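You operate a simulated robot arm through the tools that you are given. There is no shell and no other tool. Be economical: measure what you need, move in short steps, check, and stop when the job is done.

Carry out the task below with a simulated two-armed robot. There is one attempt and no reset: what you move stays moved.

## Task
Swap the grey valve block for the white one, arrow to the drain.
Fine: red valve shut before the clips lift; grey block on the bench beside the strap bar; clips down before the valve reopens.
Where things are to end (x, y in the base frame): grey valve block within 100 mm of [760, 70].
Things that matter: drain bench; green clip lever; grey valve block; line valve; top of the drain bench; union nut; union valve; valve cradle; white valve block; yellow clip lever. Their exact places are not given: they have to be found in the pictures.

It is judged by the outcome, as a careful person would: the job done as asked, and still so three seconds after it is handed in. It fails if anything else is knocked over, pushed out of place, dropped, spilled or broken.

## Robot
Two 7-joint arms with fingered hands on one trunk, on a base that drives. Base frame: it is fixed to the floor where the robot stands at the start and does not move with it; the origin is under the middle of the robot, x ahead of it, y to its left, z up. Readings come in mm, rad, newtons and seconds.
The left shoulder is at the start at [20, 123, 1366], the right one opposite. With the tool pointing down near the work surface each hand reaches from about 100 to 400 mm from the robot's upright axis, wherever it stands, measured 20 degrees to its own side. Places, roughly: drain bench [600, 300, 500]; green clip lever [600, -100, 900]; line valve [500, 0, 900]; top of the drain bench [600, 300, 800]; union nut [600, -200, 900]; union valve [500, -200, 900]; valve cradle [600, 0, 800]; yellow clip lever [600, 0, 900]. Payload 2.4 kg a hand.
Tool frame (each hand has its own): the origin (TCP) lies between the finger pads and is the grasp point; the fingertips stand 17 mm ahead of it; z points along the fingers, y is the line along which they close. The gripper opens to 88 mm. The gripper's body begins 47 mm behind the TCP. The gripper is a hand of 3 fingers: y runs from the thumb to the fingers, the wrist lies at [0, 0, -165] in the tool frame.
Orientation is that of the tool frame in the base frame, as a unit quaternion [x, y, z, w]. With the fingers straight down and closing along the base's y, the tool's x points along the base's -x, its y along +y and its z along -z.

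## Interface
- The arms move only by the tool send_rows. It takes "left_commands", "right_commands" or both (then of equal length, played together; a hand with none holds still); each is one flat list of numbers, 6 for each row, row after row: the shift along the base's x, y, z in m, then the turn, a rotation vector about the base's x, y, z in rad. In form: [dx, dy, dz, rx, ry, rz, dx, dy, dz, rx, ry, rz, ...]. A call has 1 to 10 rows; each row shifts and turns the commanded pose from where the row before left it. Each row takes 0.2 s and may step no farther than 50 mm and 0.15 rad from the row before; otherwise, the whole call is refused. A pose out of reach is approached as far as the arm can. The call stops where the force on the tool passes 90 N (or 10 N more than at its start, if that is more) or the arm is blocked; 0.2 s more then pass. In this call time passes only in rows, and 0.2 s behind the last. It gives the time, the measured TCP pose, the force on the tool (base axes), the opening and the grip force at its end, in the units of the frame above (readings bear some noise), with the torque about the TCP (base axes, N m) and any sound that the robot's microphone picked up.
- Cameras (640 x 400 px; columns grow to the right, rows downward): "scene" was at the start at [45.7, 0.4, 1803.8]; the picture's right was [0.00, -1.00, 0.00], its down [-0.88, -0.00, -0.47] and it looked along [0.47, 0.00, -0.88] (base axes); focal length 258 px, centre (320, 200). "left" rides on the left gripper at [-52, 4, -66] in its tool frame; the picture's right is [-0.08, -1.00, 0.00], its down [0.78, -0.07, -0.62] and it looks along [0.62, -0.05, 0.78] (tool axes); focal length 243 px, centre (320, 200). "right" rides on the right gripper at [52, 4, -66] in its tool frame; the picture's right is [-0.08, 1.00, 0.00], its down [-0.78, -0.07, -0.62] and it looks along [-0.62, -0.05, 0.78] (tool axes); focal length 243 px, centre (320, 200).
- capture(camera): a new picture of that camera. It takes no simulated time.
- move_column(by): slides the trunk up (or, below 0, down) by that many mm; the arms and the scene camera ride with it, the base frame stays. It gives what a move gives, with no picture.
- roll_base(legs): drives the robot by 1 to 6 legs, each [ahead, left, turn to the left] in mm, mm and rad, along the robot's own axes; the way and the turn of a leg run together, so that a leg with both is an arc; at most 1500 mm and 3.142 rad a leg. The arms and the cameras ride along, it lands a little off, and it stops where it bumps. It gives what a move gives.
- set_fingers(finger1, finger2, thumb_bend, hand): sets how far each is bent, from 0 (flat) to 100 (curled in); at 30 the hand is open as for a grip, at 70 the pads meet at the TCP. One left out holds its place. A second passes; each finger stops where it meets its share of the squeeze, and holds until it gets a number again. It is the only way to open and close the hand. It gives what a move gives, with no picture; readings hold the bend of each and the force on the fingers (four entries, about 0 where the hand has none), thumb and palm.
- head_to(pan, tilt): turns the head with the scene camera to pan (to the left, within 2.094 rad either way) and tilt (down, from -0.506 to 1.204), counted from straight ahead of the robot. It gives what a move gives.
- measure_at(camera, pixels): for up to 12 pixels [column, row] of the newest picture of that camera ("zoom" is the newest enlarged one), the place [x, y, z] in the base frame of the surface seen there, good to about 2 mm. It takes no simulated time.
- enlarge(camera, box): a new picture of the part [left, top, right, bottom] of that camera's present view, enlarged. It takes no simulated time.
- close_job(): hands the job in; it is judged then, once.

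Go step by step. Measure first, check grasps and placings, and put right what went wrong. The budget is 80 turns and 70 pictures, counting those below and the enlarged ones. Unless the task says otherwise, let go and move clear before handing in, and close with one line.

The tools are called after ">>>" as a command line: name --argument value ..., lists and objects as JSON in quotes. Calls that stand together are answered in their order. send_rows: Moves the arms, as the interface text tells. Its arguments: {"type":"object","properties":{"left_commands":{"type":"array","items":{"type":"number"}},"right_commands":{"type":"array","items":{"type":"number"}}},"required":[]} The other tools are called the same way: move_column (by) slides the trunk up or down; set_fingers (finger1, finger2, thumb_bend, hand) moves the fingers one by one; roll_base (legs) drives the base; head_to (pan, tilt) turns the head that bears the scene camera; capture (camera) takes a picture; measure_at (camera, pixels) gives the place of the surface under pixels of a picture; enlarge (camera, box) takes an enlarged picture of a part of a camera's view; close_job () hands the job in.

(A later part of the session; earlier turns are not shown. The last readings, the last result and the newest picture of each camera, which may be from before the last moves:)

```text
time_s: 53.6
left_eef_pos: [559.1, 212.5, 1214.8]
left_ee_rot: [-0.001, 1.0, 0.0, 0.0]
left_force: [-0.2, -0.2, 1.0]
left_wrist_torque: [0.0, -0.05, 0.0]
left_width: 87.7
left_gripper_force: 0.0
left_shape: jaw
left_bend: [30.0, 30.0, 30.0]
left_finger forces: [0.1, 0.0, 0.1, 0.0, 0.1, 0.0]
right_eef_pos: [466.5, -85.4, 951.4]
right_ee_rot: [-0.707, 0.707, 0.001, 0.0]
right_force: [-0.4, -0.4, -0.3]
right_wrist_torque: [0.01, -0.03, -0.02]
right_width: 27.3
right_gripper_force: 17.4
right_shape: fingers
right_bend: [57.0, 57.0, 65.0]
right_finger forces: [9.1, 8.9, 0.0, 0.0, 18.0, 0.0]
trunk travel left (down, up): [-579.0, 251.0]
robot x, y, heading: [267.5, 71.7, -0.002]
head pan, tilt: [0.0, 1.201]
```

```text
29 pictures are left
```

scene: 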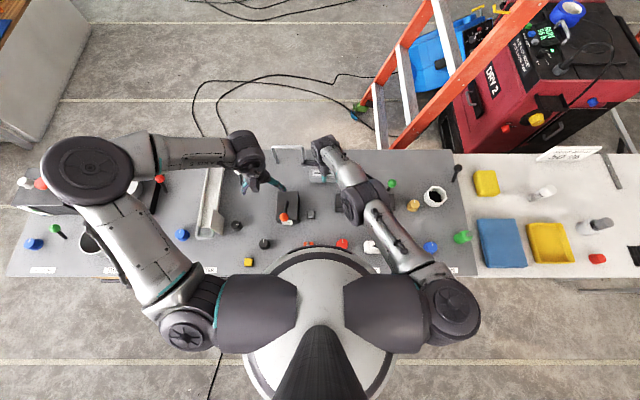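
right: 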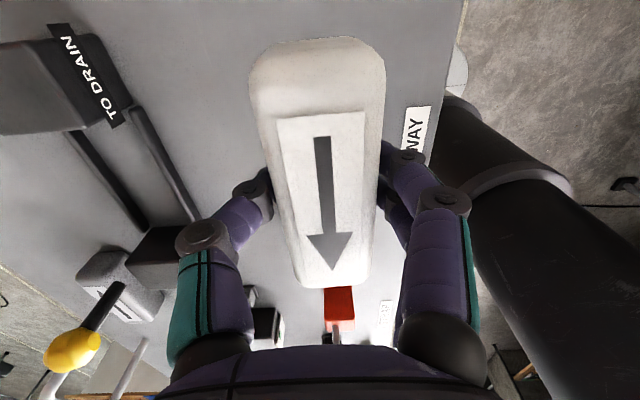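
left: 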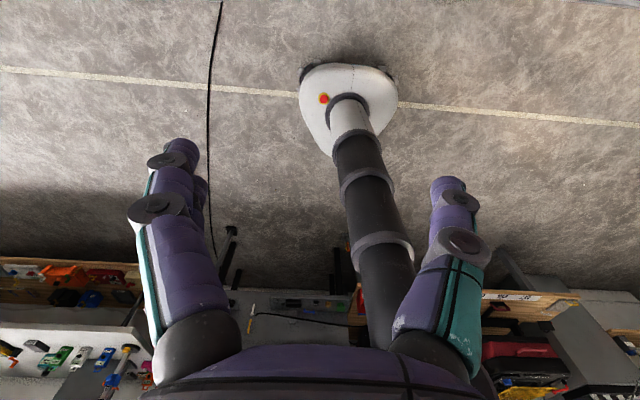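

White is held firmly. I'll lift it and turn it half round while moving towards the cradle, well above the levers.

>>> send_rows --right_commands '[0, 0, 0.04, 0, 0, 0, 0, 0, 0.04, 0, 0, 0, 0.01, 0.005, 0, 0, 0, -0.15, 0.01, 0.005, 0, 0, 0, -0.15, 0.01, 0.005, 0, 0, 0, -0.15, 0.01, 0.005, 0, 0, 0, -0.15, 0.01, 0.005, 0, 0, 0, -0.15, 0.01, 0.005, 0, 0, 0, -0.15, 0.01, 0.005, 0, 0, 0, -0.15, 0.01, 0.005, 0, 0, 0, -0.15]'

>>> send_rows --right_commands '[0.01, 0.002, 0, 0, 0, -0.15, 0.01, 0, 0, 0, 0, -0.15, 0.01, 0, 0, 0, 0, -0.15, 0.01, 0, 0, 0, 0, -0.15, 0.01, 0, 0, 0, 0, -0.15, 0.0, 0, 0, 0, 0, -0.15, 0, 0, 0, 0, 0, -0.15, 0, 0, 0, 0, 0, -0.15, 0, 0, 0, 0, 0, -0.15, 0, 0, 0, 0, 0, -0.15]'

>>> send_rows --right_commands '[0, 0, 0, 0, 0, -0.15, 0, 0, 0, 0, 0, -0.15, 0.016, 0, 0, 0, 0, -0.1416]'

>>> capture --camera "right"

```text
time_s: 55.8
left_eef_pos: [559.1, 213.4, 1215.2]
left_ee_rot: [-0.001, 1.0, 0.0, 0.0]
left_force: [-0.1, 1.3, -1.6]
left_wrist_torque: [-0.01, 0.01, 0.0]
left_width: 88.0
left_gripper_force: 0.0
left_shape: jaw
left_bend: [30.0, 30.0, 30.0]
left_finger forces: [0.0, 0.0, 0.0, 0.0, 0.1, 0.0]
right_eef_pos: [548.6, -45.8, 1032.8]
right_ee_rot: [-0.183, 0.983, -0.001, 0.0]
right_force: [0.0, -0.3, -0.2]
right_wrist_torque: [0.02, -0.02, 0.0]
right_width: 27.0
right_gripper_force: 17.7
right_shape: fingers
right_bend: [57.0, 56.0, 65.0]
right_finger forces: [9.0, 8.9, 0.1, 0.1, 17.7, 0.1]
trunk travel left (down, up): [-579.0, 251.0]
robot x, y, heading: [259.8, 71.2, 0.003]
head pan, tilt: [0.0, 1.201]
```

```text
time_s: 58.0
left_eef_pos: [559.1, 214.7, 1214.4]
left_ee_rot: [-0.001, 1.0, 0.0, -0.001]
left_force: [-0.7, 0.3, -0.2]
left_wrist_torque: [-0.01, -0.01, -0.02]
left_width: 88.1
left_gripper_force: 0.1
left_shape: jaw
left_bend: [30.0, 30.0, 30.0]
left_finger forces: [0.1, 0.0, 0.0, 0.0, 0.0, 0.0]
right_eef_pos: [598.9, -43.8, 1032.6]
right_ee_rot: [0.537, 0.844, 0.0, 0.0]
right_force: [0.0, -0.4, -0.8]
right_wrist_torque: [0.02, -0.02, 0.0]
right_width: 27.1
right_gripper_force: 17.8
right_shape: fingers
right_bend: [57.0, 56.0, 65.0]
right_finger forces: [9.0, 8.8, 0.1, 0.0, 18.0, 0.0]
trunk travel left (down, up): [-579.0, 251.0]
robot x, y, heading: [264.9, 76.1, -0.001]
head pan, tilt: [0.0, 1.201]
```

```text
time_s: 58.8
left_eef_pos: [558.5, 213.3, 1215.0]
left_ee_rot: [0.0, 1.0, 0.0, 0.0]
left_force: [0.6, 0.3, 0.4]
left_wrist_torque: [0.0, -0.05, 0.0]
left_width: 87.9
left_gripper_force: 0.0
left_shape: jaw
left_bend: [30.0, 30.0, 30.0]
left_finger forces: [0.1, 0.0, 0.0, 0.0, 0.0, 0.0]
right_eef_pos: [614.3, -44.8, 1032.1]
right_ee_rot: [0.708, 0.707, 0.0, -0.001]
right_force: [0.7, 0.4, -0.8]
right_wrist_torque: [0.01, 0.05, 0.01]
right_width: 27.0
right_gripper_force: 17.9
right_shape: fingers
right_bend: [57.0, 56.0, 65.0]
right_finger forces: [8.9, 8.9, 0.0, 0.0, 17.9, 0.0]
trunk travel left (down, up): [-579.0, 251.0]
robot x, y, heading: [262.0, 75.5, -0.002]
head pan, tilt: [0.0, 1.201]
```

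```text
28 pictures are left
```

right: 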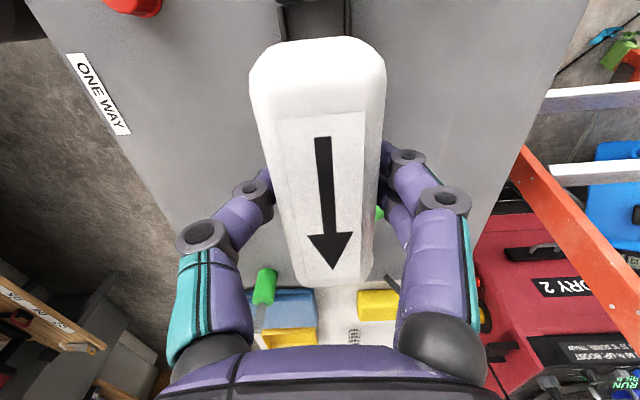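

The arrow now points to -y, towards the drain. I'll measure where the block sits relative to the TCP.

>>> measure_at --camera "right" --pixels '[[320, 45], [320, 55], [335, 270], [252, 90], [258, 90], [383, 90], [378, 90], [285, 200], [290, 250], [372, 200], [320, 110], [330, 200]]'

>>> enlarge --camera "right" --box '[230, 0, 410, 300]'

```text
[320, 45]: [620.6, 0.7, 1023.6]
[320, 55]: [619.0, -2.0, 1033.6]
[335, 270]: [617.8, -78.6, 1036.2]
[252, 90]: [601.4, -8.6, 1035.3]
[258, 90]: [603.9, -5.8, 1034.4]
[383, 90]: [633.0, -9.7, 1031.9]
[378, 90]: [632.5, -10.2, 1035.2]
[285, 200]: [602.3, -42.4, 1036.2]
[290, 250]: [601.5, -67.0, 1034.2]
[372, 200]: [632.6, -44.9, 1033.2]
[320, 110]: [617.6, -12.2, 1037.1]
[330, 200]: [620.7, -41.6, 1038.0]
```

```text
1.33 times, centred on (320, 150) of right
```

zoom: 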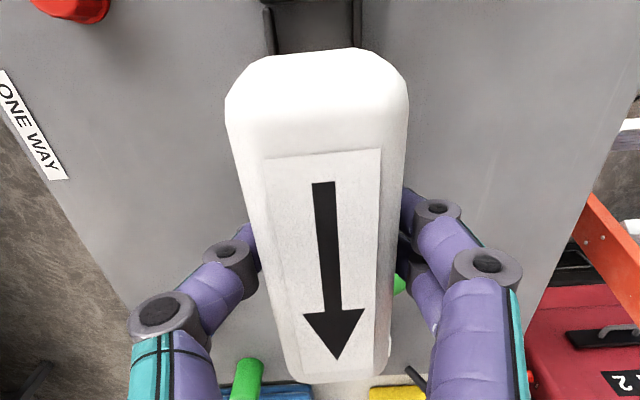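

The white centre is (617, -43) and the seat centre (614, -43). I'll shift 3 mm and lower in steps.

>>> send_rows --right_commands '[-0.003, 0.001, -0.04, 0, 0, 0, 0, 0, -0.04, 0, 0, 0, 0, 0, -0.04, 0, 0, 0]'

>>> capture --camera "right"

```text
time_s: 59.6
left_eef_pos: [558.0, 213.7, 1215.0]
left_ee_rot: [-0.001, 1.0, 0.0, 0.0]
left_force: [0.2, 0.0, 0.1]
left_wrist_torque: [-0.03, -0.02, 0.03]
left_width: 87.9
left_gripper_force: 0.1
left_shape: jaw
left_bend: [30.0, 30.0, 30.0]
left_finger forces: [0.0, 0.0, 0.0, 0.0, 0.1, 0.0]
right_eef_pos: [611.1, -43.3, 910.2]
right_ee_rot: [0.706, 0.708, 0.0, 0.0]
right_force: [0.1, -0.7, -0.6]
right_wrist_torque: [0.01, 0.0, -0.01]
right_width: 27.0
right_gripper_force: 17.4
right_shape: fingers
right_bend: [56.0, 56.0, 65.0]
right_finger forces: [8.9, 8.9, 0.0, 0.1, 17.9, 0.0]
trunk travel left (down, up): [-579.0, 251.0]
robot x, y, heading: [263.0, 71.7, 0.001]
head pan, tilt: [0.0, 1.201]
```

```text
26 pictures are left
```

right: 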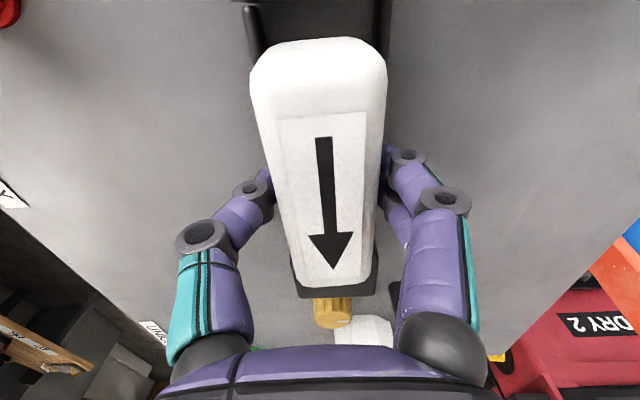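

>>> measure_at --camera "right" --pixels '[[250, 25], [256, 25], [384, 20], [388, 60], [264, 38], [375, 38], [253, 90], [383, 90], [290, 285], [375, 280], [320, 42]]'

>>> send_rows --right_commands '[0, 0, -0.012, 0, 0, 0, 0, 0, -0.009, 0, 0, 0]'

```text
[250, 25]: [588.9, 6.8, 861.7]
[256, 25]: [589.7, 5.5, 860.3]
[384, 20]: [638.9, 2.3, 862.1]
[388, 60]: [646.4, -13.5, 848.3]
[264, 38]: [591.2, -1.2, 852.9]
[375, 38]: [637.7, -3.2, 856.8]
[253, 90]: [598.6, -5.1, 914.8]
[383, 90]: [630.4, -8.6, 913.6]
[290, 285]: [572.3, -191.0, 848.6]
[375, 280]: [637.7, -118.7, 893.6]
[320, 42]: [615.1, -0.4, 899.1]
```

```text
time_s: 60.2
left_eef_pos: [558.3, 211.9, 1215.3]
left_ee_rot: [-0.001, 1.0, 0.0, 0.0]
left_force: [0.0, 0.4, -0.4]
left_wrist_torque: [-0.01, -0.02, 0.02]
left_width: 88.1
left_gripper_force: 0.0
left_shape: jaw
left_bend: [30.0, 30.0, 30.0]
left_finger forces: [0.0, 0.0, 0.0, 0.0, 0.0, 0.0]
right_eef_pos: [611.3, -42.8, 890.0]
right_ee_rot: [0.707, 0.707, 0.0, 0.0]
right_force: [0.5, -0.1, -0.1]
right_wrist_torque: [0.01, -0.01, 0.04]
right_width: 27.0
right_gripper_force: 18.0
right_shape: fingers
right_bend: [56.0, 56.0, 65.0]
right_finger forces: [9.0, 8.9, 0.0, 0.0, 17.8, 0.0]
trunk travel left (down, up): [-579.0, 251.0]
robot x, y, heading: [263.0, 71.6, 0.001]
head pan, tilt: [0.0, 1.201]
```

The rails' inner edges are at 590 and 638 and the block is centred between them without contact. I'll do the final lowering.

>>> send_rows --right_commands '[0, 0, -0.005, 0, 0, 0, 0, 0, -0.003, 0, 0, 0, 0, 0, -0.002, 0, 0, 0]'

```text
time_s: 61.0
left_eef_pos: [557.0, 213.0, 1216.1]
left_ee_rot: [-0.001, 1.0, 0.0, 0.0]
left_force: [-0.5, 0.4, 0.5]
left_wrist_torque: [0.02, 0.0, 0.01]
left_width: 88.1
left_gripper_force: 0.0
left_shape: jaw
left_bend: [30.0, 30.0, 30.0]
left_finger forces: [0.1, 0.0, 0.0, 0.0, 0.0, 0.0]
right_eef_pos: [611.2, -42.1, 880.7]
right_ee_rot: [0.707, 0.708, 0.001, 0.0]
right_force: [-0.5, 1.8, 8.5]
right_wrist_torque: [-0.01, 0.22, 0.0]
right_width: 27.0
right_gripper_force: 23.6
right_shape: fingers
right_bend: [56.0, 56.0, 66.0]
right_finger forces: [9.5, 9.4, 0.1, 0.0, 27.7, 0.1]
trunk travel left (down, up): [-579.0, 251.0]
robot x, y, heading: [260.1, 73.9, -0.004]
head pan, tilt: [0.0, 1.201]
```

Seated, with 8.5 N of contact. I'll release it and rise straight up.

>>> set_fingers --hand "right" --finger1 36 --finger2 36 --thumb_bend 36

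>>> send_rows --right_commands '[0, 0, 0.04, 0, 0, 0, 0, 0, 0.04, 0, 0, 0, 0, 0, 0.04, 0, 0, 0]'

>>> capture --camera "right"

>>> measure_at --camera "right" --pixels '[[320, 60], [320, 100], [325, 140]]'

```text
time_s: 62.0
left_eef_pos: [553.4, 212.7, 1215.0]
left_ee_rot: [-0.001, 1.0, 0.0, 0.001]
left_force: [-0.4, 0.6, -0.6]
left_wrist_torque: [0.02, -0.01, -0.02]
left_width: 88.0
left_gripper_force: 0.0
left_shape: jaw
left_bend: [30.0, 30.0, 30.0]
left_finger forces: [0.1, 0.1, 0.0, 0.0, 0.0, 0.0]
right_eef_pos: [609.5, -41.6, 882.7]
right_ee_rot: [0.707, 0.707, 0.003, 0.002]
right_force: [-2.3, -2.0, 44.4]
right_wrist_torque: [-0.05, 0.44, -0.02]
right_width: 32.1
right_gripper_force: 24.8
right_shape: fingers
right_bend: [52.0, 52.0, 51.0]
right_finger forces: [9.1, 8.7, 0.0, 0.1, 31.9, 0.1]
trunk travel left (down, up): [-579.0, 251.0]
robot x, y, heading: [266.0, 72.7, -0.002]
head pan, tilt: [0.0, 1.201]
```

```text
time_s: 62.8
left_eef_pos: [558.5, 213.8, 1214.3]
left_ee_rot: [-0.001, 1.0, -0.001, 0.0]
left_force: [-0.9, 0.8, -0.1]
left_wrist_torque: [0.02, 0.02, 0.0]
left_width: 87.9
left_gripper_force: 0.1
left_shape: jaw
left_bend: [30.0, 30.0, 30.0]
left_finger forces: [0.0, 0.1, 0.0, 0.0, 0.1, 0.0]
right_eef_pos: [611.2, -43.6, 1002.4]
right_ee_rot: [0.706, 0.708, 0.0, 0.0]
right_force: [0.2, 0.4, -1.4]
right_wrist_torque: [-0.01, 0.02, 0.0]
right_width: 71.2
right_gripper_force: 0.1
right_shape: fingers
right_bend: [36.0, 36.0, 36.0]
right_finger forces: [0.0, 0.1, 0.1, 0.0, 0.1, 0.0]
trunk travel left (down, up): [-579.0, 251.0]
robot x, y, heading: [265.5, 73.9, -0.0]
head pan, tilt: [0.0, 1.201]
```

```text
25 pictures are left
```

right: 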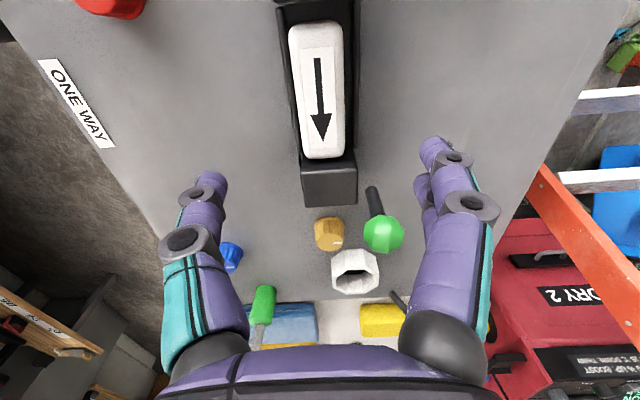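

```text
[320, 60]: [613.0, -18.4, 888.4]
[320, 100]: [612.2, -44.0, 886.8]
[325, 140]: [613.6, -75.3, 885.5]
```

The opening fingers pressed on the rails briefly (44 N). I'll look closely at how the block sits.

>>> enlarge --camera "right" --box '[240, 0, 400, 215]'

>>> measure_at --camera "right" --pixels '[[318, 30], [310, 28], [333, 45], [302, 80], [338, 80], [308, 150], [340, 150], [290, 80], [352, 80], [297, 120], [325, 175], [318, 10]]'

```text
1.86 times, centred on (320, 108) of right
```

zoom: 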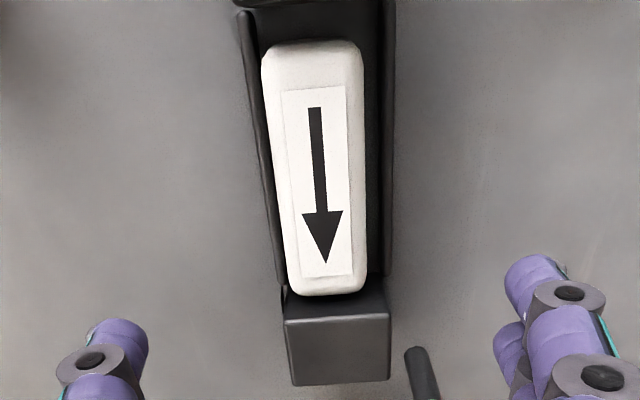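

```text
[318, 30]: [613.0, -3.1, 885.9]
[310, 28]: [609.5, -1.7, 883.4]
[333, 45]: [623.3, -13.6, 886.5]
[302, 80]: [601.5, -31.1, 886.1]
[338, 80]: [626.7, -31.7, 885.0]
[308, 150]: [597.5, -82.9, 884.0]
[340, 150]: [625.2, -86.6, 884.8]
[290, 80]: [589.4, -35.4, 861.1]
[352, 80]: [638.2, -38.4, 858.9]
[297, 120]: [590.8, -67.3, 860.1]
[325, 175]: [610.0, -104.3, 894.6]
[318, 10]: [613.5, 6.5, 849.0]
```

White is seated in the cradle, top at 885 mm, arrow to TO DRAIN. Next I'll turn the wrist back and go to the yellow lever.

>>> send_rows --right_commands '[0, 0, 0.01, 0, 0, 0.15, 0, 0, 0, 0, 0, 0.15, 0, 0, 0, 0, 0, 0.15, 0, 0, 0, 0, 0, 0.15, 0, 0, 0, 0, 0, 0.15, 0, 0, 0, 0, 0, 0.15, 0, 0, 0, 0, 0, 0.15, 0, 0, 0, 0, 0, 0.15, 0, 0.03, 0, 0, 0, 0.15, 0.01, 0.03, 0, 0, 0, 0.15]'

>>> set_fingers --hand "right" --finger1 42 --finger2 42 --thumb_bend 42

>>> send_rows --right_commands '[0.012, 0.013, 0, 0, 0, 0.0708, 0.01, 0, 0, 0, 0, 0]'

>>> capture --camera "right"

```text
time_s: 65.0
left_eef_pos: [558.5, 213.8, 1215.4]
left_ee_rot: [-0.002, 1.0, 0.0, 0.0]
left_force: [0.6, -0.4, -0.2]
left_wrist_torque: [-0.02, 0.05, 0.03]
left_width: 87.8
left_gripper_force: 0.0
left_shape: jaw
left_bend: [30.0, 30.0, 30.0]
left_finger forces: [0.0, 0.0, 0.0, 0.1, 0.0, 0.0]
right_eef_pos: [622.0, 19.1, 1010.1]
right_ee_rot: [0.034, 0.999, 0.0, 0.0]
right_force: [0.5, 0.2, 0.2]
right_wrist_torque: [-0.03, 0.02, 0.01]
right_width: 71.0
right_gripper_force: 0.0
right_shape: fingers
right_bend: [36.0, 36.0, 36.0]
right_finger forces: [0.0, 0.0, 0.1, 0.0, 0.1, 0.0]
trunk travel left (down, up): [-579.0, 251.0]
robot x, y, heading: [264.5, 73.9, -0.004]
head pan, tilt: [0.0, 1.201]
```

```text
time_s: 66.0
left_eef_pos: [557.4, 213.7, 1215.4]
left_ee_rot: [-0.001, 1.0, 0.0, 0.0]
left_force: [-0.4, -1.0, 0.2]
left_wrist_torque: [0.0, -0.02, 0.03]
left_width: 87.9
left_gripper_force: 0.1
left_shape: jaw
left_bend: [30.0, 30.0, 30.0]
left_finger forces: [0.1, 0.0, 0.1, 0.1, 0.1, 0.0]
right_eef_pos: [621.3, 19.3, 1010.3]
right_ee_rot: [0.035, 0.999, 0.0, 0.0]
right_force: [-0.6, -1.0, 0.3]
right_wrist_torque: [-0.03, 0.0, -0.01]
right_width: 58.6
right_gripper_force: 0.1
right_shape: fingers
right_bend: [42.0, 42.0, 42.0]
right_finger forces: [0.1, 0.0, 0.0, 0.0, 0.1, 0.1]
trunk travel left (down, up): [-579.0, 251.0]
robot x, y, heading: [264.0, 72.5, -0.002]
head pan, tilt: [0.0, 1.201]
```

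```text
time_s: 66.6
left_eef_pos: [558.1, 212.7, 1215.1]
left_ee_rot: [-0.001, 1.0, 0.001, -0.001]
left_force: [0.1, -0.5, 0.7]
left_wrist_torque: [-0.01, -0.02, -0.03]
left_width: 87.8
left_gripper_force: 0.1
left_shape: jaw
left_bend: [30.0, 30.0, 30.0]
left_finger forces: [0.0, 0.0, 0.0, 0.0, 0.0, 0.0]
right_eef_pos: [642.9, 31.2, 1011.3]
right_ee_rot: [-0.001, 1.0, 0.0, 0.0]
right_force: [1.0, 0.0, -0.4]
right_wrist_torque: [0.03, -0.01, -0.03]
right_width: 58.7
right_gripper_force: 0.1
right_shape: fingers
right_bend: [42.0, 42.0, 42.0]
right_finger forces: [0.1, 0.0, 0.0, 0.0, 0.1, 0.0]
trunk travel left (down, up): [-579.0, 251.0]
robot x, y, heading: [262.7, 75.9, 0.002]
head pan, tilt: [0.0, 1.201]
```

```text
23 pictures are left
```

right: 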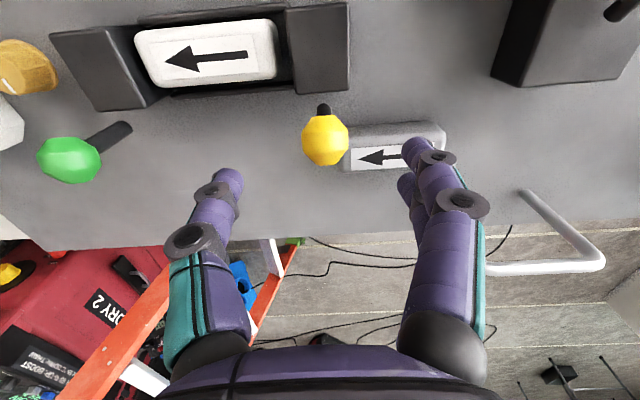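

>>> measure_at --camera "right" --pixels '[[325, 150], [325, 125], [305, 140], [345, 140], [325, 160], [323, 110]]'

>>> send_rows --right_commands '[0.0, 0, -0.035, 0, 0, 0, 0.002, 0, -0.027, 0, 0, 0]'

>>> set_fingers --hand "right" --finger1 75 --finger2 75 --thumb_bend 75

>>> send_rows --right_commands '[-0.006, 0, 0.001, 0, 0, 0, -0.007, 0, 0, 0, 0, 0]'

>>> capture --camera "right"

```text
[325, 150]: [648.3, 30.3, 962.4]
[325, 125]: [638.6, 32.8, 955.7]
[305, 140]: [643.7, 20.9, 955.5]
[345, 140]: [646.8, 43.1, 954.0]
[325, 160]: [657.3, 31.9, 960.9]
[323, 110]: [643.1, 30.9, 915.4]
```

```text
time_s: 67.2
left_eef_pos: [557.9, 213.5, 1214.7]
left_ee_rot: [-0.001, 1.0, 0.0, 0.0]
left_force: [0.6, -0.3, 0.5]
left_wrist_torque: [-0.02, 0.01, -0.02]
left_width: 87.9
left_gripper_force: 0.2
left_shape: jaw
left_bend: [30.0, 30.0, 30.0]
left_finger forces: [0.0, 0.0, 0.0, 0.0, 0.1, 0.1]
right_eef_pos: [645.2, 28.6, 949.2]
right_ee_rot: [-0.001, 1.0, 0.0, -0.001]
right_force: [0.6, 0.0, 0.6]
right_wrist_torque: [0.01, 0.0, -0.02]
right_width: 58.5
right_gripper_force: 0.1
right_shape: fingers
right_bend: [42.0, 42.0, 42.0]
right_finger forces: [0.1, 0.0, 0.0, 0.0, 0.0, 0.0]
trunk travel left (down, up): [-579.0, 251.0]
robot x, y, heading: [268.1, 74.0, 0.0]
head pan, tilt: [0.0, 1.201]
```

```text
time_s: 68.2
left_eef_pos: [558.7, 214.1, 1215.4]
left_ee_rot: [-0.001, 1.0, 0.0, 0.0]
left_force: [0.5, 0.2, 0.8]
left_wrist_torque: [-0.03, -0.01, 0.03]
left_width: 88.2
left_gripper_force: 0.0
left_shape: jaw
left_bend: [30.0, 30.0, 30.0]
left_finger forces: [0.0, 0.0, 0.0, 0.0, 0.1, 0.1]
right_eef_pos: [645.8, 29.9, 948.5]
right_ee_rot: [0.0, 1.0, 0.0, 0.0]
right_force: [-1.3, 1.0, -10.0]
right_wrist_torque: [-0.01, -0.03, 0.01]
right_width: 0.0
right_gripper_force: 8.1
right_shape: fingers
right_bend: [73.0, 70.0, 69.0]
right_finger forces: [4.0, 5.5, 0.0, 0.0, 6.1, 0.1]
trunk travel left (down, up): [-579.0, 251.0]
robot x, y, heading: [263.1, 74.7, -0.004]
head pan, tilt: [0.0, 1.201]
```

```text
time_s: 68.8
left_eef_pos: [559.9, 213.6, 1214.8]
left_ee_rot: [-0.001, 1.0, 0.0, 0.0]
left_force: [0.6, -0.6, 0.1]
left_wrist_torque: [-0.02, -0.02, 0.03]
left_width: 87.7
left_gripper_force: 0.2
left_shape: jaw
left_bend: [30.0, 30.0, 30.0]
left_finger forces: [0.0, 0.1, 0.0, 0.1, 0.0, 0.0]
right_eef_pos: [633.3, 30.7, 949.0]
right_ee_rot: [0.0, 1.0, 0.0, -0.001]
right_force: [7.0, 1.7, -17.0]
right_wrist_torque: [-0.05, -0.03, -0.06]
right_width: 0.8
right_gripper_force: 9.0
right_shape: fingers
right_bend: [72.0, 68.0, 68.0]
right_finger forces: [3.3, 9.2, 0.0, 0.0, 6.2, 0.0]
trunk travel left (down, up): [-579.0, 251.0]
robot x, y, heading: [265.2, 71.4, 0.002]
head pan, tilt: [0.0, 1.201]
```

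```text
22 pictures are left
```

right: 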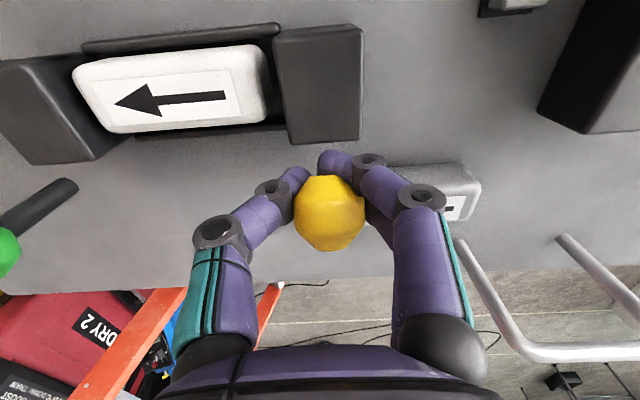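

The lever follows the hand. I'll continue down the arc.

>>> send_rows --right_commands '[-0.007, 0, -0.005, 0, 0, 0, -0.008, 0, -0.006, 0, 0, 0, -0.008, 0, -0.008, 0, 0, 0, -0.006, 0, -0.008, 0, 0, 0]'

>>> capture --camera "right"

```text
time_s: 69.8
left_eef_pos: [557.6, 214.4, 1215.1]
left_ee_rot: [-0.001, 1.0, 0.001, 0.0]
left_force: [0.7, -0.1, 0.9]
left_wrist_torque: [-0.03, 0.0, -0.02]
left_width: 87.9
left_gripper_force: 0.1
left_shape: jaw
left_bend: [30.0, 30.0, 30.0]
left_finger forces: [0.1, 0.0, 0.0, 0.1, 0.0, 0.1]
right_eef_pos: [603.0, 30.7, 922.5]
right_ee_rot: [0.0, 1.0, 0.001, 0.0]
right_force: [0.4, 0.1, 0.2]
right_wrist_torque: [0.0, 0.01, 0.0]
right_width: 0.1
right_gripper_force: 0.1
right_shape: fingers
right_bend: [75.0, 74.0, 73.0]
right_finger forces: [0.0, 0.0, 0.0, 0.0, 0.0, 0.1]
trunk travel left (down, up): [-579.0, 251.0]
robot x, y, heading: [262.4, 74.6, 0.003]
head pan, tilt: [0.0, 1.201]
```

```text
21 pictures are left
```

right: 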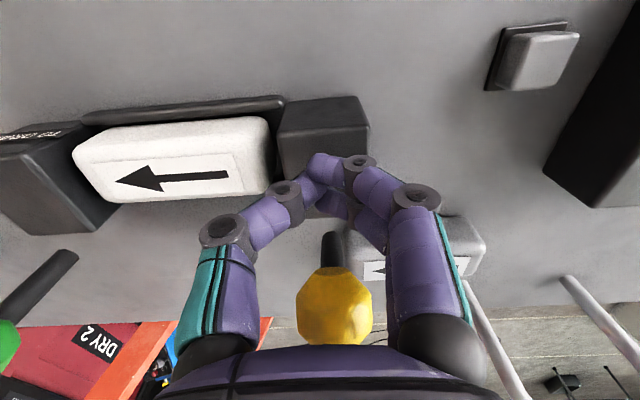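

The ball slipped out, leaving the lever near upright. I'll measure where it is now.

>>> measure_at --camera "right" --pixels '[[333, 300], [333, 280], [333, 325], [330, 255], [305, 300], [365, 300]]'

>>> send_rows --right_commands '[-0.01, 0, 0.04, 0, 0, 0, 0.02, 0, 0.04, 0, 0, 0, 0.03, 0, 0.01, 0, 0, 0]'

>>> set_fingers --hand "right" --finger1 42 --finger2 42 --thumb_bend 42

>>> capture --camera "right"

```text
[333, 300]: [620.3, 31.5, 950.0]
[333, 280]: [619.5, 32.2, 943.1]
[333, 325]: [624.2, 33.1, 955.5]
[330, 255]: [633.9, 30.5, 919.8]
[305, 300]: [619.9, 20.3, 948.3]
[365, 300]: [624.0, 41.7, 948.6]
```

```text
time_s: 70.6
left_eef_pos: [559.6, 212.3, 1214.8]
left_ee_rot: [-0.002, 1.0, 0.0, 0.0]
left_force: [-0.5, -0.1, 0.0]
left_wrist_torque: [-0.01, 0.01, 0.01]
left_width: 88.0
left_gripper_force: 0.0
left_shape: jaw
left_bend: [30.0, 30.0, 30.0]
left_finger forces: [0.0, 0.1, 0.1, 0.1, 0.0, 0.0]
right_eef_pos: [643.8, 29.4, 1012.5]
right_ee_rot: [0.001, 1.0, 0.0, -0.001]
right_force: [0.1, 0.9, -0.4]
right_wrist_torque: [0.0, 0.01, 0.01]
right_width: 0.1
right_gripper_force: 0.0
right_shape: fingers
right_bend: [75.0, 74.0, 73.0]
right_finger forces: [0.0, 0.0, 0.0, 0.1, 0.0, 0.0]
trunk travel left (down, up): [-579.0, 251.0]
robot x, y, heading: [265.1, 69.8, 0.001]
head pan, tilt: [0.0, 1.201]
```

```text
time_s: 71.6
left_eef_pos: [557.3, 212.5, 1214.9]
left_ee_rot: [-0.001, 1.0, 0.0, 0.0]
left_force: [0.5, 0.4, 0.9]
left_wrist_torque: [0.0, 0.0, -0.01]
left_width: 87.9
left_gripper_force: 0.0
left_shape: jaw
left_bend: [30.0, 30.0, 30.0]
left_finger forces: [0.1, 0.0, 0.0, 0.0, 0.0, 0.1]
right_eef_pos: [642.2, 29.3, 1013.0]
right_ee_rot: [0.0, 1.0, 0.0, 0.0]
right_force: [0.1, 1.0, -0.1]
right_wrist_torque: [-0.04, -0.02, -0.02]
right_width: 57.5
right_gripper_force: 0.1
right_shape: fingers
right_bend: [42.0, 42.0, 42.0]
right_finger forces: [0.0, 0.0, 0.1, 0.1, 0.0, 0.1]
trunk travel left (down, up): [-579.0, 251.0]
robot x, y, heading: [263.7, 70.5, -0.0]
head pan, tilt: [0.0, 1.201]
```

```text
20 pictures are left
```

right: 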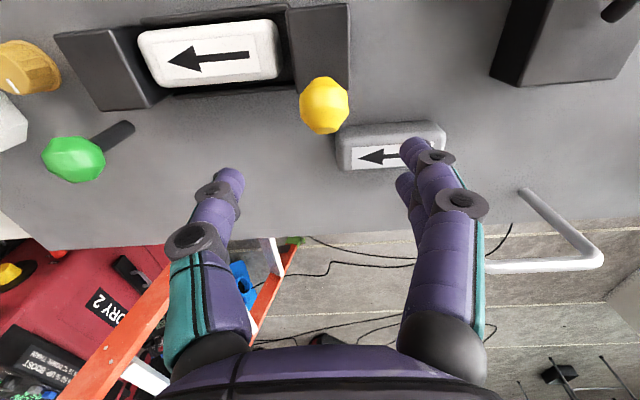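

The ball centre is now at about (630, 31, 947), part-way down. Fitting the arc gives a pivot near (645, 903) and radius 47. I'll regrip and follow that arc slightly on the outside.

>>> send_rows --right_commands '[-0.011, 0.0015, -0.035, 0, 0, 0, 0, 0, -0.03, 0, 0, 0]'

>>> set_fingers --hand "right" --finger1 85 --finger2 85 --thumb_bend 85

>>> send_rows --right_commands '[-0.0085, 0, -0.002, 0, 0, 0, -0.008, 0, -0.0055, 0, 0, 0, -0.0065, 0, -0.0075, 0, 0, 0, -0.0046, 0, -0.0077, 0, 0, 0, -0.002, 0, -0.0055, 0, 0, 0]'

>>> capture --camera "right"

```text
time_s: 72.2
left_eef_pos: [558.4, 212.3, 1215.4]
left_ee_rot: [-0.001, 1.0, 0.0, 0.0]
left_force: [0.7, -0.5, 0.1]
left_wrist_torque: [0.01, -0.02, -0.01]
left_width: 87.5
left_gripper_force: 0.0
left_shape: jaw
left_bend: [30.0, 30.0, 30.0]
left_finger forces: [0.1, 0.0, 0.1, 0.0, 0.1, 0.0]
right_eef_pos: [631.8, 30.4, 949.0]
right_ee_rot: [0.0, 1.0, 0.0, 0.0]
right_force: [0.3, 0.2, 0.3]
right_wrist_torque: [-0.02, -0.02, 0.02]
right_width: 57.4
right_gripper_force: 0.2
right_shape: fingers
right_bend: [42.0, 42.0, 42.0]
right_finger forces: [0.0, 0.0, 0.0, 0.1, 0.0, 0.1]
trunk travel left (down, up): [-579.0, 251.0]
robot x, y, heading: [265.2, 68.6, 0.002]
head pan, tilt: [0.0, 1.201]
```

```text
time_s: 73.2
left_eef_pos: [559.7, 212.5, 1214.6]
left_ee_rot: [-0.001, 1.0, 0.0, -0.001]
left_force: [0.0, -0.4, -0.2]
left_wrist_torque: [0.02, -0.04, 0.0]
left_width: 87.8
left_gripper_force: 0.0
left_shape: jaw
left_bend: [30.0, 30.0, 30.0]
left_finger forces: [0.1, 0.0, 0.1, 0.1, 0.1, 0.1]
right_eef_pos: [632.2, 31.1, 947.2]
right_ee_rot: [0.0, 1.0, -0.001, -0.001]
right_force: [5.4, -0.8, -14.7]
right_wrist_torque: [0.04, -0.04, -0.01]
right_width: 3.4
right_gripper_force: 15.3
right_shape: fingers
right_bend: [73.0, 72.0, 68.0]
right_finger forces: [6.4, 8.9, 0.1, 0.1, 15.1, 0.0]
trunk travel left (down, up): [-579.0, 251.0]
robot x, y, heading: [263.9, 69.9, -0.001]
head pan, tilt: [0.0, 1.201]
```

```text
time_s: 74.4
left_eef_pos: [557.5, 213.6, 1214.9]
left_ee_rot: [-0.001, 1.0, 0.0, -0.001]
left_force: [-0.1, 0.7, 0.3]
left_wrist_torque: [0.01, 0.03, -0.03]
left_width: 87.9
left_gripper_force: 0.0
left_shape: jaw
left_bend: [30.0, 30.0, 30.0]
left_finger forces: [0.0, 0.1, 0.0, 0.0, 0.0, 0.1]
right_eef_pos: [602.3, 32.3, 920.3]
right_ee_rot: [0.0, 1.0, 0.0, 0.0]
right_force: [0.0, 0.4, -0.8]
right_wrist_torque: [0.04, -0.03, -0.03]
right_width: 0.2
right_gripper_force: 0.3
right_shape: fingers
right_bend: [78.0, 76.0, 79.0]
right_finger forces: [0.0, 0.0, 0.0, 0.1, 0.0, 0.1]
trunk travel left (down, up): [-579.0, 251.0]
robot x, y, heading: [263.9, 70.5, 0.0]
head pan, tilt: [0.0, 1.201]
```

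```text
19 pictures are left
```

right: 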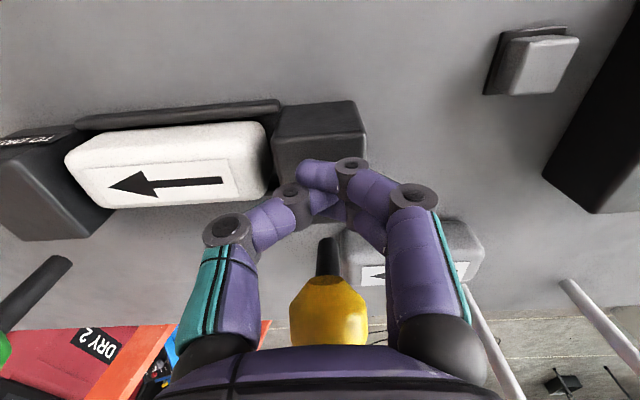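

The ball squeezed out again. Instead I'll push from behind with closed fingers: up and over it, lowering the trunk a little for reach.

>>> send_rows --right_commands '[-0.01, 0, 0.04, 0, 0, 0, 0.01, 0, 0.045, 0, 0, 0, 0.03, 0, 0.04, 0, 0, 0, 0.03, 0, 0.02, 0, 0, 0]'

>>> move_column --by -60

>>> send_rows --right_commands '[0.01, 0, 0, 0, 0, 0, 0.01, 0, 0, 0, 0, 0]'

>>> capture --camera "right"

```text
time_s: 75.4
left_eef_pos: [559.8, 212.1, 1215.3]
left_ee_rot: [-0.001, 1.0, 0.0, 0.0]
left_force: [0.1, 0.5, 0.4]
left_wrist_torque: [-0.01, -0.03, 0.0]
left_width: 87.7
left_gripper_force: 0.1
left_shape: jaw
left_bend: [30.0, 30.0, 30.0]
left_finger forces: [0.1, 0.1, 0.1, 0.0, 0.0, 0.1]
right_eef_pos: [661.7, 32.9, 1064.5]
right_ee_rot: [0.0, 1.0, 0.0, -0.001]
right_force: [0.2, 0.2, -0.9]
right_wrist_torque: [-0.01, 0.02, -0.03]
right_width: 0.1
right_gripper_force: 0.1
right_shape: fingers
right_bend: [78.0, 76.0, 79.0]
right_finger forces: [0.0, 0.0, 0.0, 0.1, 0.0, 0.0]
trunk travel left (down, up): [-579.0, 251.0]
robot x, y, heading: [265.8, 68.8, -0.006]
head pan, tilt: [0.0, 1.201]
```

```text
time_s: 76.4
left_eef_pos: [558.0, 213.2, 1155.5]
left_ee_rot: [-0.001, 1.0, 0.001, 0.0]
left_force: [0.0, -0.2, -0.5]
left_wrist_torque: [-0.02, 0.03, 0.01]
left_width: 87.9
left_gripper_force: 0.0
left_shape: jaw
left_bend: [30.0, 30.0, 30.0]
left_finger forces: [0.1, 0.0, 0.1, 0.0, 0.1, 0.1]
right_eef_pos: [662.3, 33.2, 1004.1]
right_ee_rot: [0.0, 1.0, 0.0, 0.0]
right_force: [0.2, 0.1, 0.5]
right_wrist_torque: [0.01, -0.03, -0.02]
right_width: 0.2
right_gripper_force: 0.1
right_shape: fingers
right_bend: [78.0, 76.0, 79.0]
right_finger forces: [0.1, 0.1, 0.0, 0.1, 0.1, 0.1]
trunk travel left (down, up): [-519.0, 311.0]
robot x, y, heading: [262.9, 71.2, 0.002]
head pan, tilt: [0.0, 1.201]
```

```text
time_s: 77.0
left_eef_pos: [558.8, 213.9, 1154.6]
left_ee_rot: [0.001, 1.0, 0.001, 0.0]
left_force: [1.2, 0.5, 0.3]
left_wrist_torque: [-0.05, 0.02, 0.04]
left_width: 87.8
left_gripper_force: 0.1
left_shape: jaw
left_bend: [30.0, 30.0, 30.0]
left_finger forces: [0.0, 0.1, 0.0, 0.1, 0.0, 0.1]
right_eef_pos: [681.8, 32.3, 1003.8]
right_ee_rot: [0.001, 1.0, 0.0, 0.001]
right_force: [0.4, 0.5, -0.2]
right_wrist_torque: [0.01, 0.01, 0.01]
right_width: 0.0
right_gripper_force: 0.1
right_shape: fingers
right_bend: [78.0, 76.0, 79.0]
right_finger forces: [0.0, 0.0, 0.0, 0.1, 0.0, 0.0]
trunk travel left (down, up): [-519.0, 311.0]
robot x, y, heading: [264.6, 69.7, 0.001]
head pan, tilt: [0.0, 1.201]
```

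```text
18 pictures are left
```

right: 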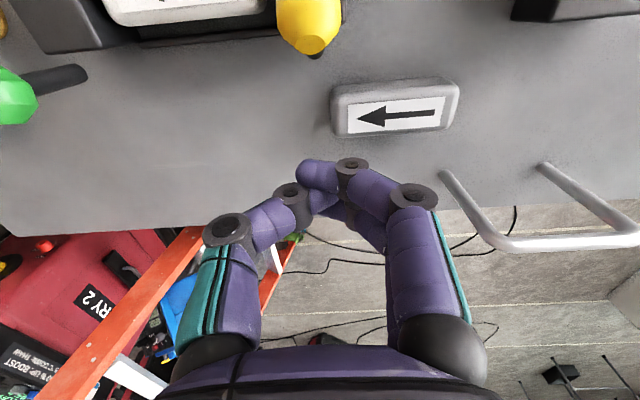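

>>> measure_at --camera "right" --pixels '[[308, 25], [308, 45], [285, 25], [335, 20]]'

>>> send_rows --right_commands '[0, -0.001, -0.03, 0, 0, 0, 0, 0, -0.025, 0, 0, 0, -0.01, 0, 0, 0, 0, 0, -0.01, 0, 0, 0, 0, 0, -0.01, 0, 0, 0, 0, 0]'

>>> capture --camera "right"

```text
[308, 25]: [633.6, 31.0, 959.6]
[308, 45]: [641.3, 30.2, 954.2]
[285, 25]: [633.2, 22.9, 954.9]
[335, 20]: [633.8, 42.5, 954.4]
```

```text
time_s: 78.2
left_eef_pos: [559.0, 212.0, 1155.5]
left_ee_rot: [-0.001, 1.0, -0.001, 0.001]
left_force: [-0.3, -0.3, -0.5]
left_wrist_torque: [0.0, 0.0, 0.01]
left_width: 87.9
left_gripper_force: 0.0
left_shape: jaw
left_bend: [30.0, 30.0, 30.0]
left_finger forces: [0.0, 0.0, 0.0, 0.1, 0.0, 0.1]
right_eef_pos: [651.3, 31.4, 948.7]
right_ee_rot: [0.0, 1.0, 0.0, 0.0]
right_force: [0.0, 0.3, -0.1]
right_wrist_torque: [-0.02, 0.0, 0.0]
right_width: 0.1
right_gripper_force: 0.0
right_shape: fingers
right_bend: [78.0, 76.0, 79.0]
right_finger forces: [0.0, 0.0, 0.0, 0.0, 0.1, 0.0]
trunk travel left (down, up): [-519.0, 311.0]
robot x, y, heading: [263.3, 72.4, -0.003]
head pan, tilt: [0.0, 1.201]
```

```text
17 pictures are left
```

right: 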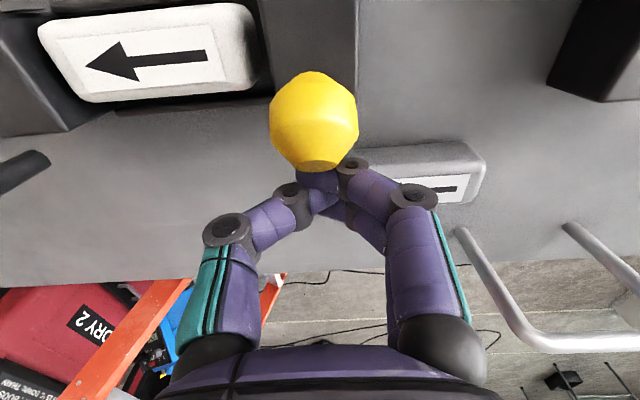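

I'm right behind the ball at the right height, so I'll push it forward and down.

>>> send_rows --right_commands '[-0.009, 0, -0.002, 0, 0, 0, -0.008, 0, -0.004, 0, 0, 0, -0.007, 0, -0.006, 0, 0, 0, -0.006, 0, -0.006, 0, 0, 0]'

>>> capture --camera "right"

```text
time_s: 79.2
left_eef_pos: [559.9, 213.8, 1155.0]
left_ee_rot: [-0.001, 1.0, -0.001, 0.0]
left_force: [-0.8, 0.7, 1.6]
left_wrist_torque: [0.01, -0.03, 0.03]
left_width: 88.0
left_gripper_force: 0.0
left_shape: jaw
left_bend: [30.0, 30.0, 30.0]
left_finger forces: [0.0, 0.1, 0.0, 0.0, 0.0, 0.1]
right_eef_pos: [623.0, 34.5, 931.5]
right_ee_rot: [0.0, 1.0, 0.001, 0.002]
right_force: [9.2, 3.1, 8.5]
right_wrist_torque: [0.03, 0.01, -0.02]
right_width: 0.0
right_gripper_force: 7.9
right_shape: fingers
right_bend: [81.0, 76.0, 80.0]
right_finger forces: [16.0, 0.0, 0.0, 0.0, 0.0, 0.1]
trunk travel left (down, up): [-519.0, 311.0]
robot x, y, heading: [262.6, 67.7, -0.003]
head pan, tilt: [0.0, 1.201]
```

```text
16 pictures are left
```

right: 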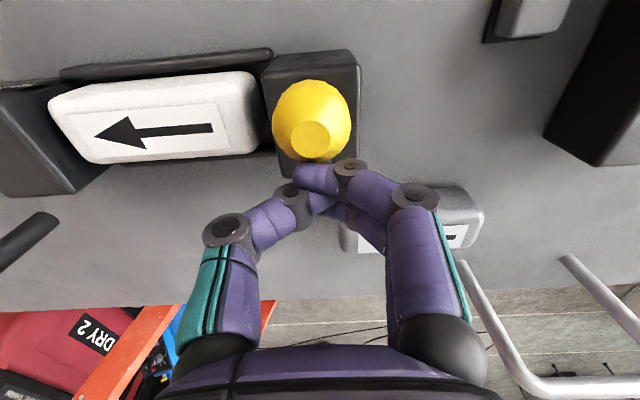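

The ball is folding down. I'll measure it, then finish by pressing from above.

>>> measure_at --camera "right" --pixels '[[310, 138], [312, 95], [310, 115]]'

>>> send_rows --right_commands '[-0.005, 0, -0.002, 0, 0, 0, 0.006, 0, 0.01, 0, 0, 0, 0, 0, 0.03, 0, 0, 0, -0.012, -0.003, 0.01, 0, 0, 0, -0.014, 0, 0, 0, 0, 0]'

>>> capture --camera "right"

```text
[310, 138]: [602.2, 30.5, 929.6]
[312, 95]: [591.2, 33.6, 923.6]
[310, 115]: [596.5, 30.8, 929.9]
```

```text
time_s: 80.4
left_eef_pos: [558.2, 212.9, 1155.5]
left_ee_rot: [-0.001, 1.0, 0.0, 0.001]
left_force: [0.2, 0.0, 0.2]
left_wrist_torque: [0.03, -0.01, -0.04]
left_width: 88.3
left_gripper_force: 0.0
left_shape: jaw
left_bend: [30.0, 30.0, 30.0]
left_finger forces: [0.0, 0.0, 0.0, 0.0, 0.0, 0.1]
right_eef_pos: [597.6, 29.6, 980.1]
right_ee_rot: [0.0, 1.0, 0.001, -0.001]
right_force: [-0.3, -0.4, 0.0]
right_wrist_torque: [0.02, -0.01, -0.03]
right_width: 0.0
right_gripper_force: 0.1
right_shape: fingers
right_bend: [79.0, 76.0, 81.0]
right_finger forces: [0.0, 0.0, 0.0, 0.0, 0.0, 0.0]
trunk travel left (down, up): [-519.0, 311.0]
robot x, y, heading: [262.1, 71.6, -0.001]
head pan, tilt: [0.0, 1.201]
```

```text
15 pictures are left
```

right: 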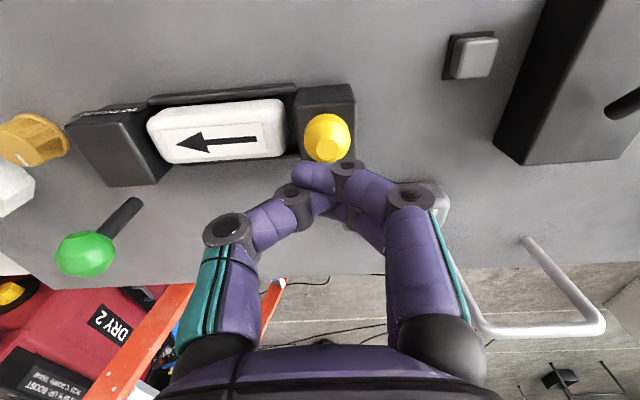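

The yellow ball is back to its original height (≈929). I'll press it gently from above to be sure.

>>> send_rows --right_commands '[0.003, 0, -0.02, 0, 0, 0, 0, 0, -0.012, 0, 0, 0, 0, 0, -0.005, 0, 0, 0, 0, 0, -0.004, 0, 0, 0]'

```text
time_s: 81.4
left_eef_pos: [557.7, 213.3, 1156.1]
left_ee_rot: [-0.001, 1.0, 0.001, 0.0]
left_force: [-1.3, 0.7, 0.5]
left_wrist_torque: [0.05, -0.02, 0.02]
left_width: 88.2
left_gripper_force: 0.0
left_shape: jaw
left_bend: [30.0, 30.0, 30.0]
left_finger forces: [0.0, 0.0, 0.1, 0.0, 0.0, 0.0]
right_eef_pos: [600.4, 29.7, 938.1]
right_ee_rot: [0.0, 1.0, 0.0, 0.0]
right_force: [0.4, -0.6, 8.9]
right_wrist_torque: [0.03, -0.02, -0.03]
right_width: 0.0
right_gripper_force: 8.9
right_shape: fingers
right_bend: [79.0, 78.0, 84.0]
right_finger forces: [0.0, 6.2, 0.0, 0.1, 11.4, 0.1]
trunk travel left (down, up): [-519.0, 311.0]
robot x, y, heading: [262.8, 73.6, 0.002]
head pan, tilt: [0.0, 1.201]
```

Contact at 9 N. One firmer press, then over and behind the green lever.

>>> send_rows --right_commands '[0, 0, -0.004, 0, 0, 0, 0, 0, 0.03, 0, 0, 0, 0, -0.03, 0.035, 0, 0, 0, 0.01, -0.04, 0.005, 0, 0, 0, 0.01, -0.04, 0, 0, 0, 0, 0.02, -0.037, 0, 0, 0, 0, 0.02, 0, 0, 0, 0, 0, 0.022, 0, 0, 0, 0, 0]'

>>> capture --camera "right"

```text
time_s: 83.2
left_eef_pos: [558.2, 212.2, 1154.5]
left_ee_rot: [0.0, 1.0, 0.0, 0.0]
left_force: [0.6, -0.1, -0.6]
left_wrist_torque: [0.01, 0.03, -0.04]
left_width: 87.8
left_gripper_force: 0.1
left_shape: jaw
left_bend: [30.0, 30.0, 30.0]
left_finger forces: [0.1, 0.0, 0.1, 0.0, 0.1, 0.0]
right_eef_pos: [682.4, -118.3, 1004.0]
right_ee_rot: [0.0, 1.0, -0.001, -0.001]
right_force: [-0.4, 0.0, -0.4]
right_wrist_torque: [-0.01, -0.01, -0.04]
right_width: 0.0
right_gripper_force: 0.0
right_shape: fingers
right_bend: [79.0, 78.0, 83.0]
right_finger forces: [0.0, 0.0, 0.0, 0.1, 0.0, 0.0]
trunk travel left (down, up): [-519.0, 311.0]
robot x, y, heading: [263.4, 72.9, 0.003]
head pan, tilt: [0.0, 1.201]
```

```text
14 pictures are left
```

right: 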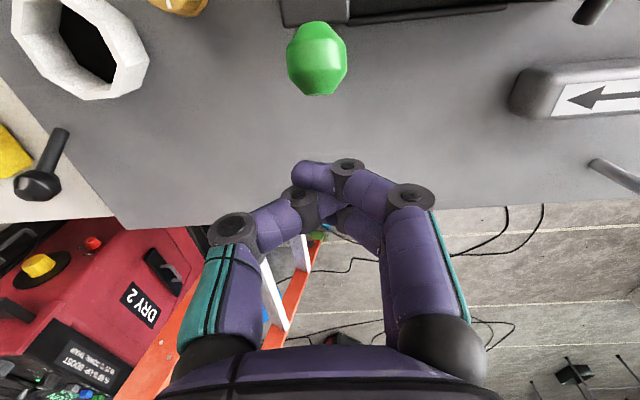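

>>> measure_at --camera "right" --pixels '[[317, 60], [317, 35], [317, 88], [292, 60], [343, 60]]'

>>> send_rows --right_commands '[0.006, 0, -0.02, 0, 0, 0, 0, 0, -0.035, 0, 0, 0]'

>>> capture --camera "right"

```text
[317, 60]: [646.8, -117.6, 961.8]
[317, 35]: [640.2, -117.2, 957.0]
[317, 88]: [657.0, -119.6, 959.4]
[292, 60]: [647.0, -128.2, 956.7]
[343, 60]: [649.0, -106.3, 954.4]
```

```text
time_s: 83.8
left_eef_pos: [558.0, 212.1, 1155.9]
left_ee_rot: [-0.001, 1.0, 0.001, 0.0]
left_force: [0.1, -0.7, -0.5]
left_wrist_torque: [0.06, -0.01, 0.03]
left_width: 88.1
left_gripper_force: 0.0
left_shape: jaw
left_bend: [30.0, 30.0, 30.0]
left_finger forces: [0.0, 0.0, 0.0, 0.0, 0.0, 0.0]
right_eef_pos: [687.8, -118.2, 949.8]
right_ee_rot: [0.0, 1.0, 0.0, 0.0]
right_force: [0.3, -1.0, -0.1]
right_wrist_torque: [0.01, 0.01, 0.01]
right_width: 0.1
right_gripper_force: 0.1
right_shape: fingers
right_bend: [79.0, 78.0, 83.0]
right_finger forces: [0.0, 0.0, 0.0, 0.0, 0.0, 0.0]
trunk travel left (down, up): [-519.0, 311.0]
robot x, y, heading: [266.5, 74.4, 0.001]
head pan, tilt: [0.0, 1.201]
```

```text
13 pictures are left
```

right: 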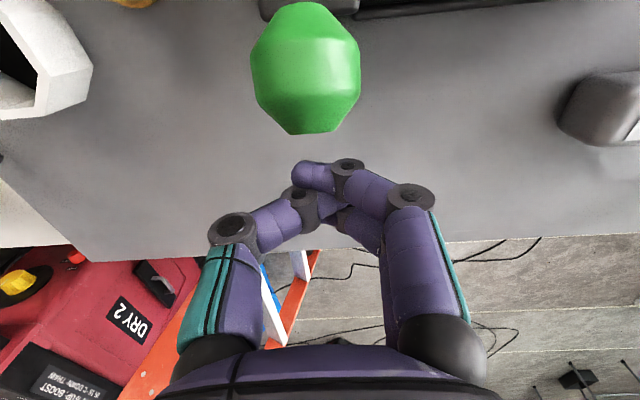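

Green ball centre is (648, -118, 950). I'll push it along the same path that worked for yellow.

>>> send_rows --right_commands '[-0.012, 0, 0, 0, 0, 0, -0.012, 0, -0.001, 0, 0, 0, -0.012, 0, -0.001, 0, 0, 0, -0.009, 0, -0.002, 0, 0, 0, -0.008, 0, -0.004, 0, 0, 0, -0.007, 0, -0.006, 0, 0, 0, -0.006, 0, -0.005, 0, 0, 0, -0.004, 0, -0.002, 0, 0, 0]'

>>> capture --camera "right"

>>> measure_at --camera "right" --pixels '[[312, 110], [312, 130], [312, 95], [315, 80]]'

```text
time_s: 85.6
left_eef_pos: [560.3, 213.8, 1155.0]
left_ee_rot: [-0.001, 1.0, -0.001, -0.002]
left_force: [0.0, -0.1, -0.8]
left_wrist_torque: [-0.01, -0.03, 0.01]
left_width: 87.9
left_gripper_force: 0.0
left_shape: jaw
left_bend: [30.0, 30.0, 30.0]
left_finger forces: [0.1, 0.0, 0.0, 0.0, 0.0, 0.1]
right_eef_pos: [624.1, -116.4, 928.6]
right_ee_rot: [-0.001, 1.0, 0.001, 0.004]
right_force: [25.7, 1.8, 12.5]
right_wrist_torque: [-0.04, 0.0, 0.11]
right_width: 0.0
right_gripper_force: 16.2
right_shape: fingers
right_bend: [83.0, 78.0, 84.0]
right_finger forces: [32.0, 0.0, 0.0, 0.0, 0.0, 0.0]
trunk travel left (down, up): [-519.0, 311.0]
robot x, y, heading: [265.1, 72.5, 0.001]
head pan, tilt: [0.0, 1.201]
```

```text
12 pictures are left
```

right: 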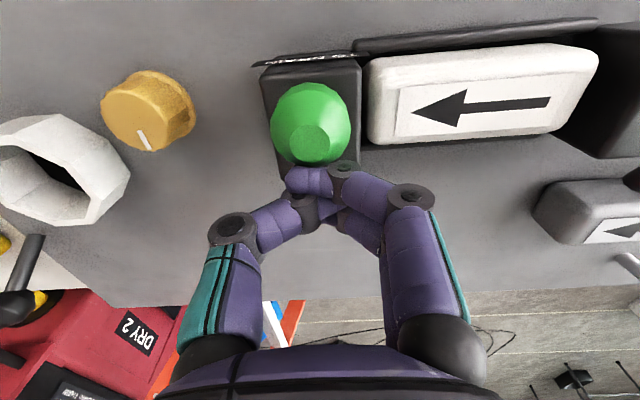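

```text
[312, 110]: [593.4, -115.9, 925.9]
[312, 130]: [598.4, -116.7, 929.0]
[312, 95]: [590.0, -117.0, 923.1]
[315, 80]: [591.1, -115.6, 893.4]
```

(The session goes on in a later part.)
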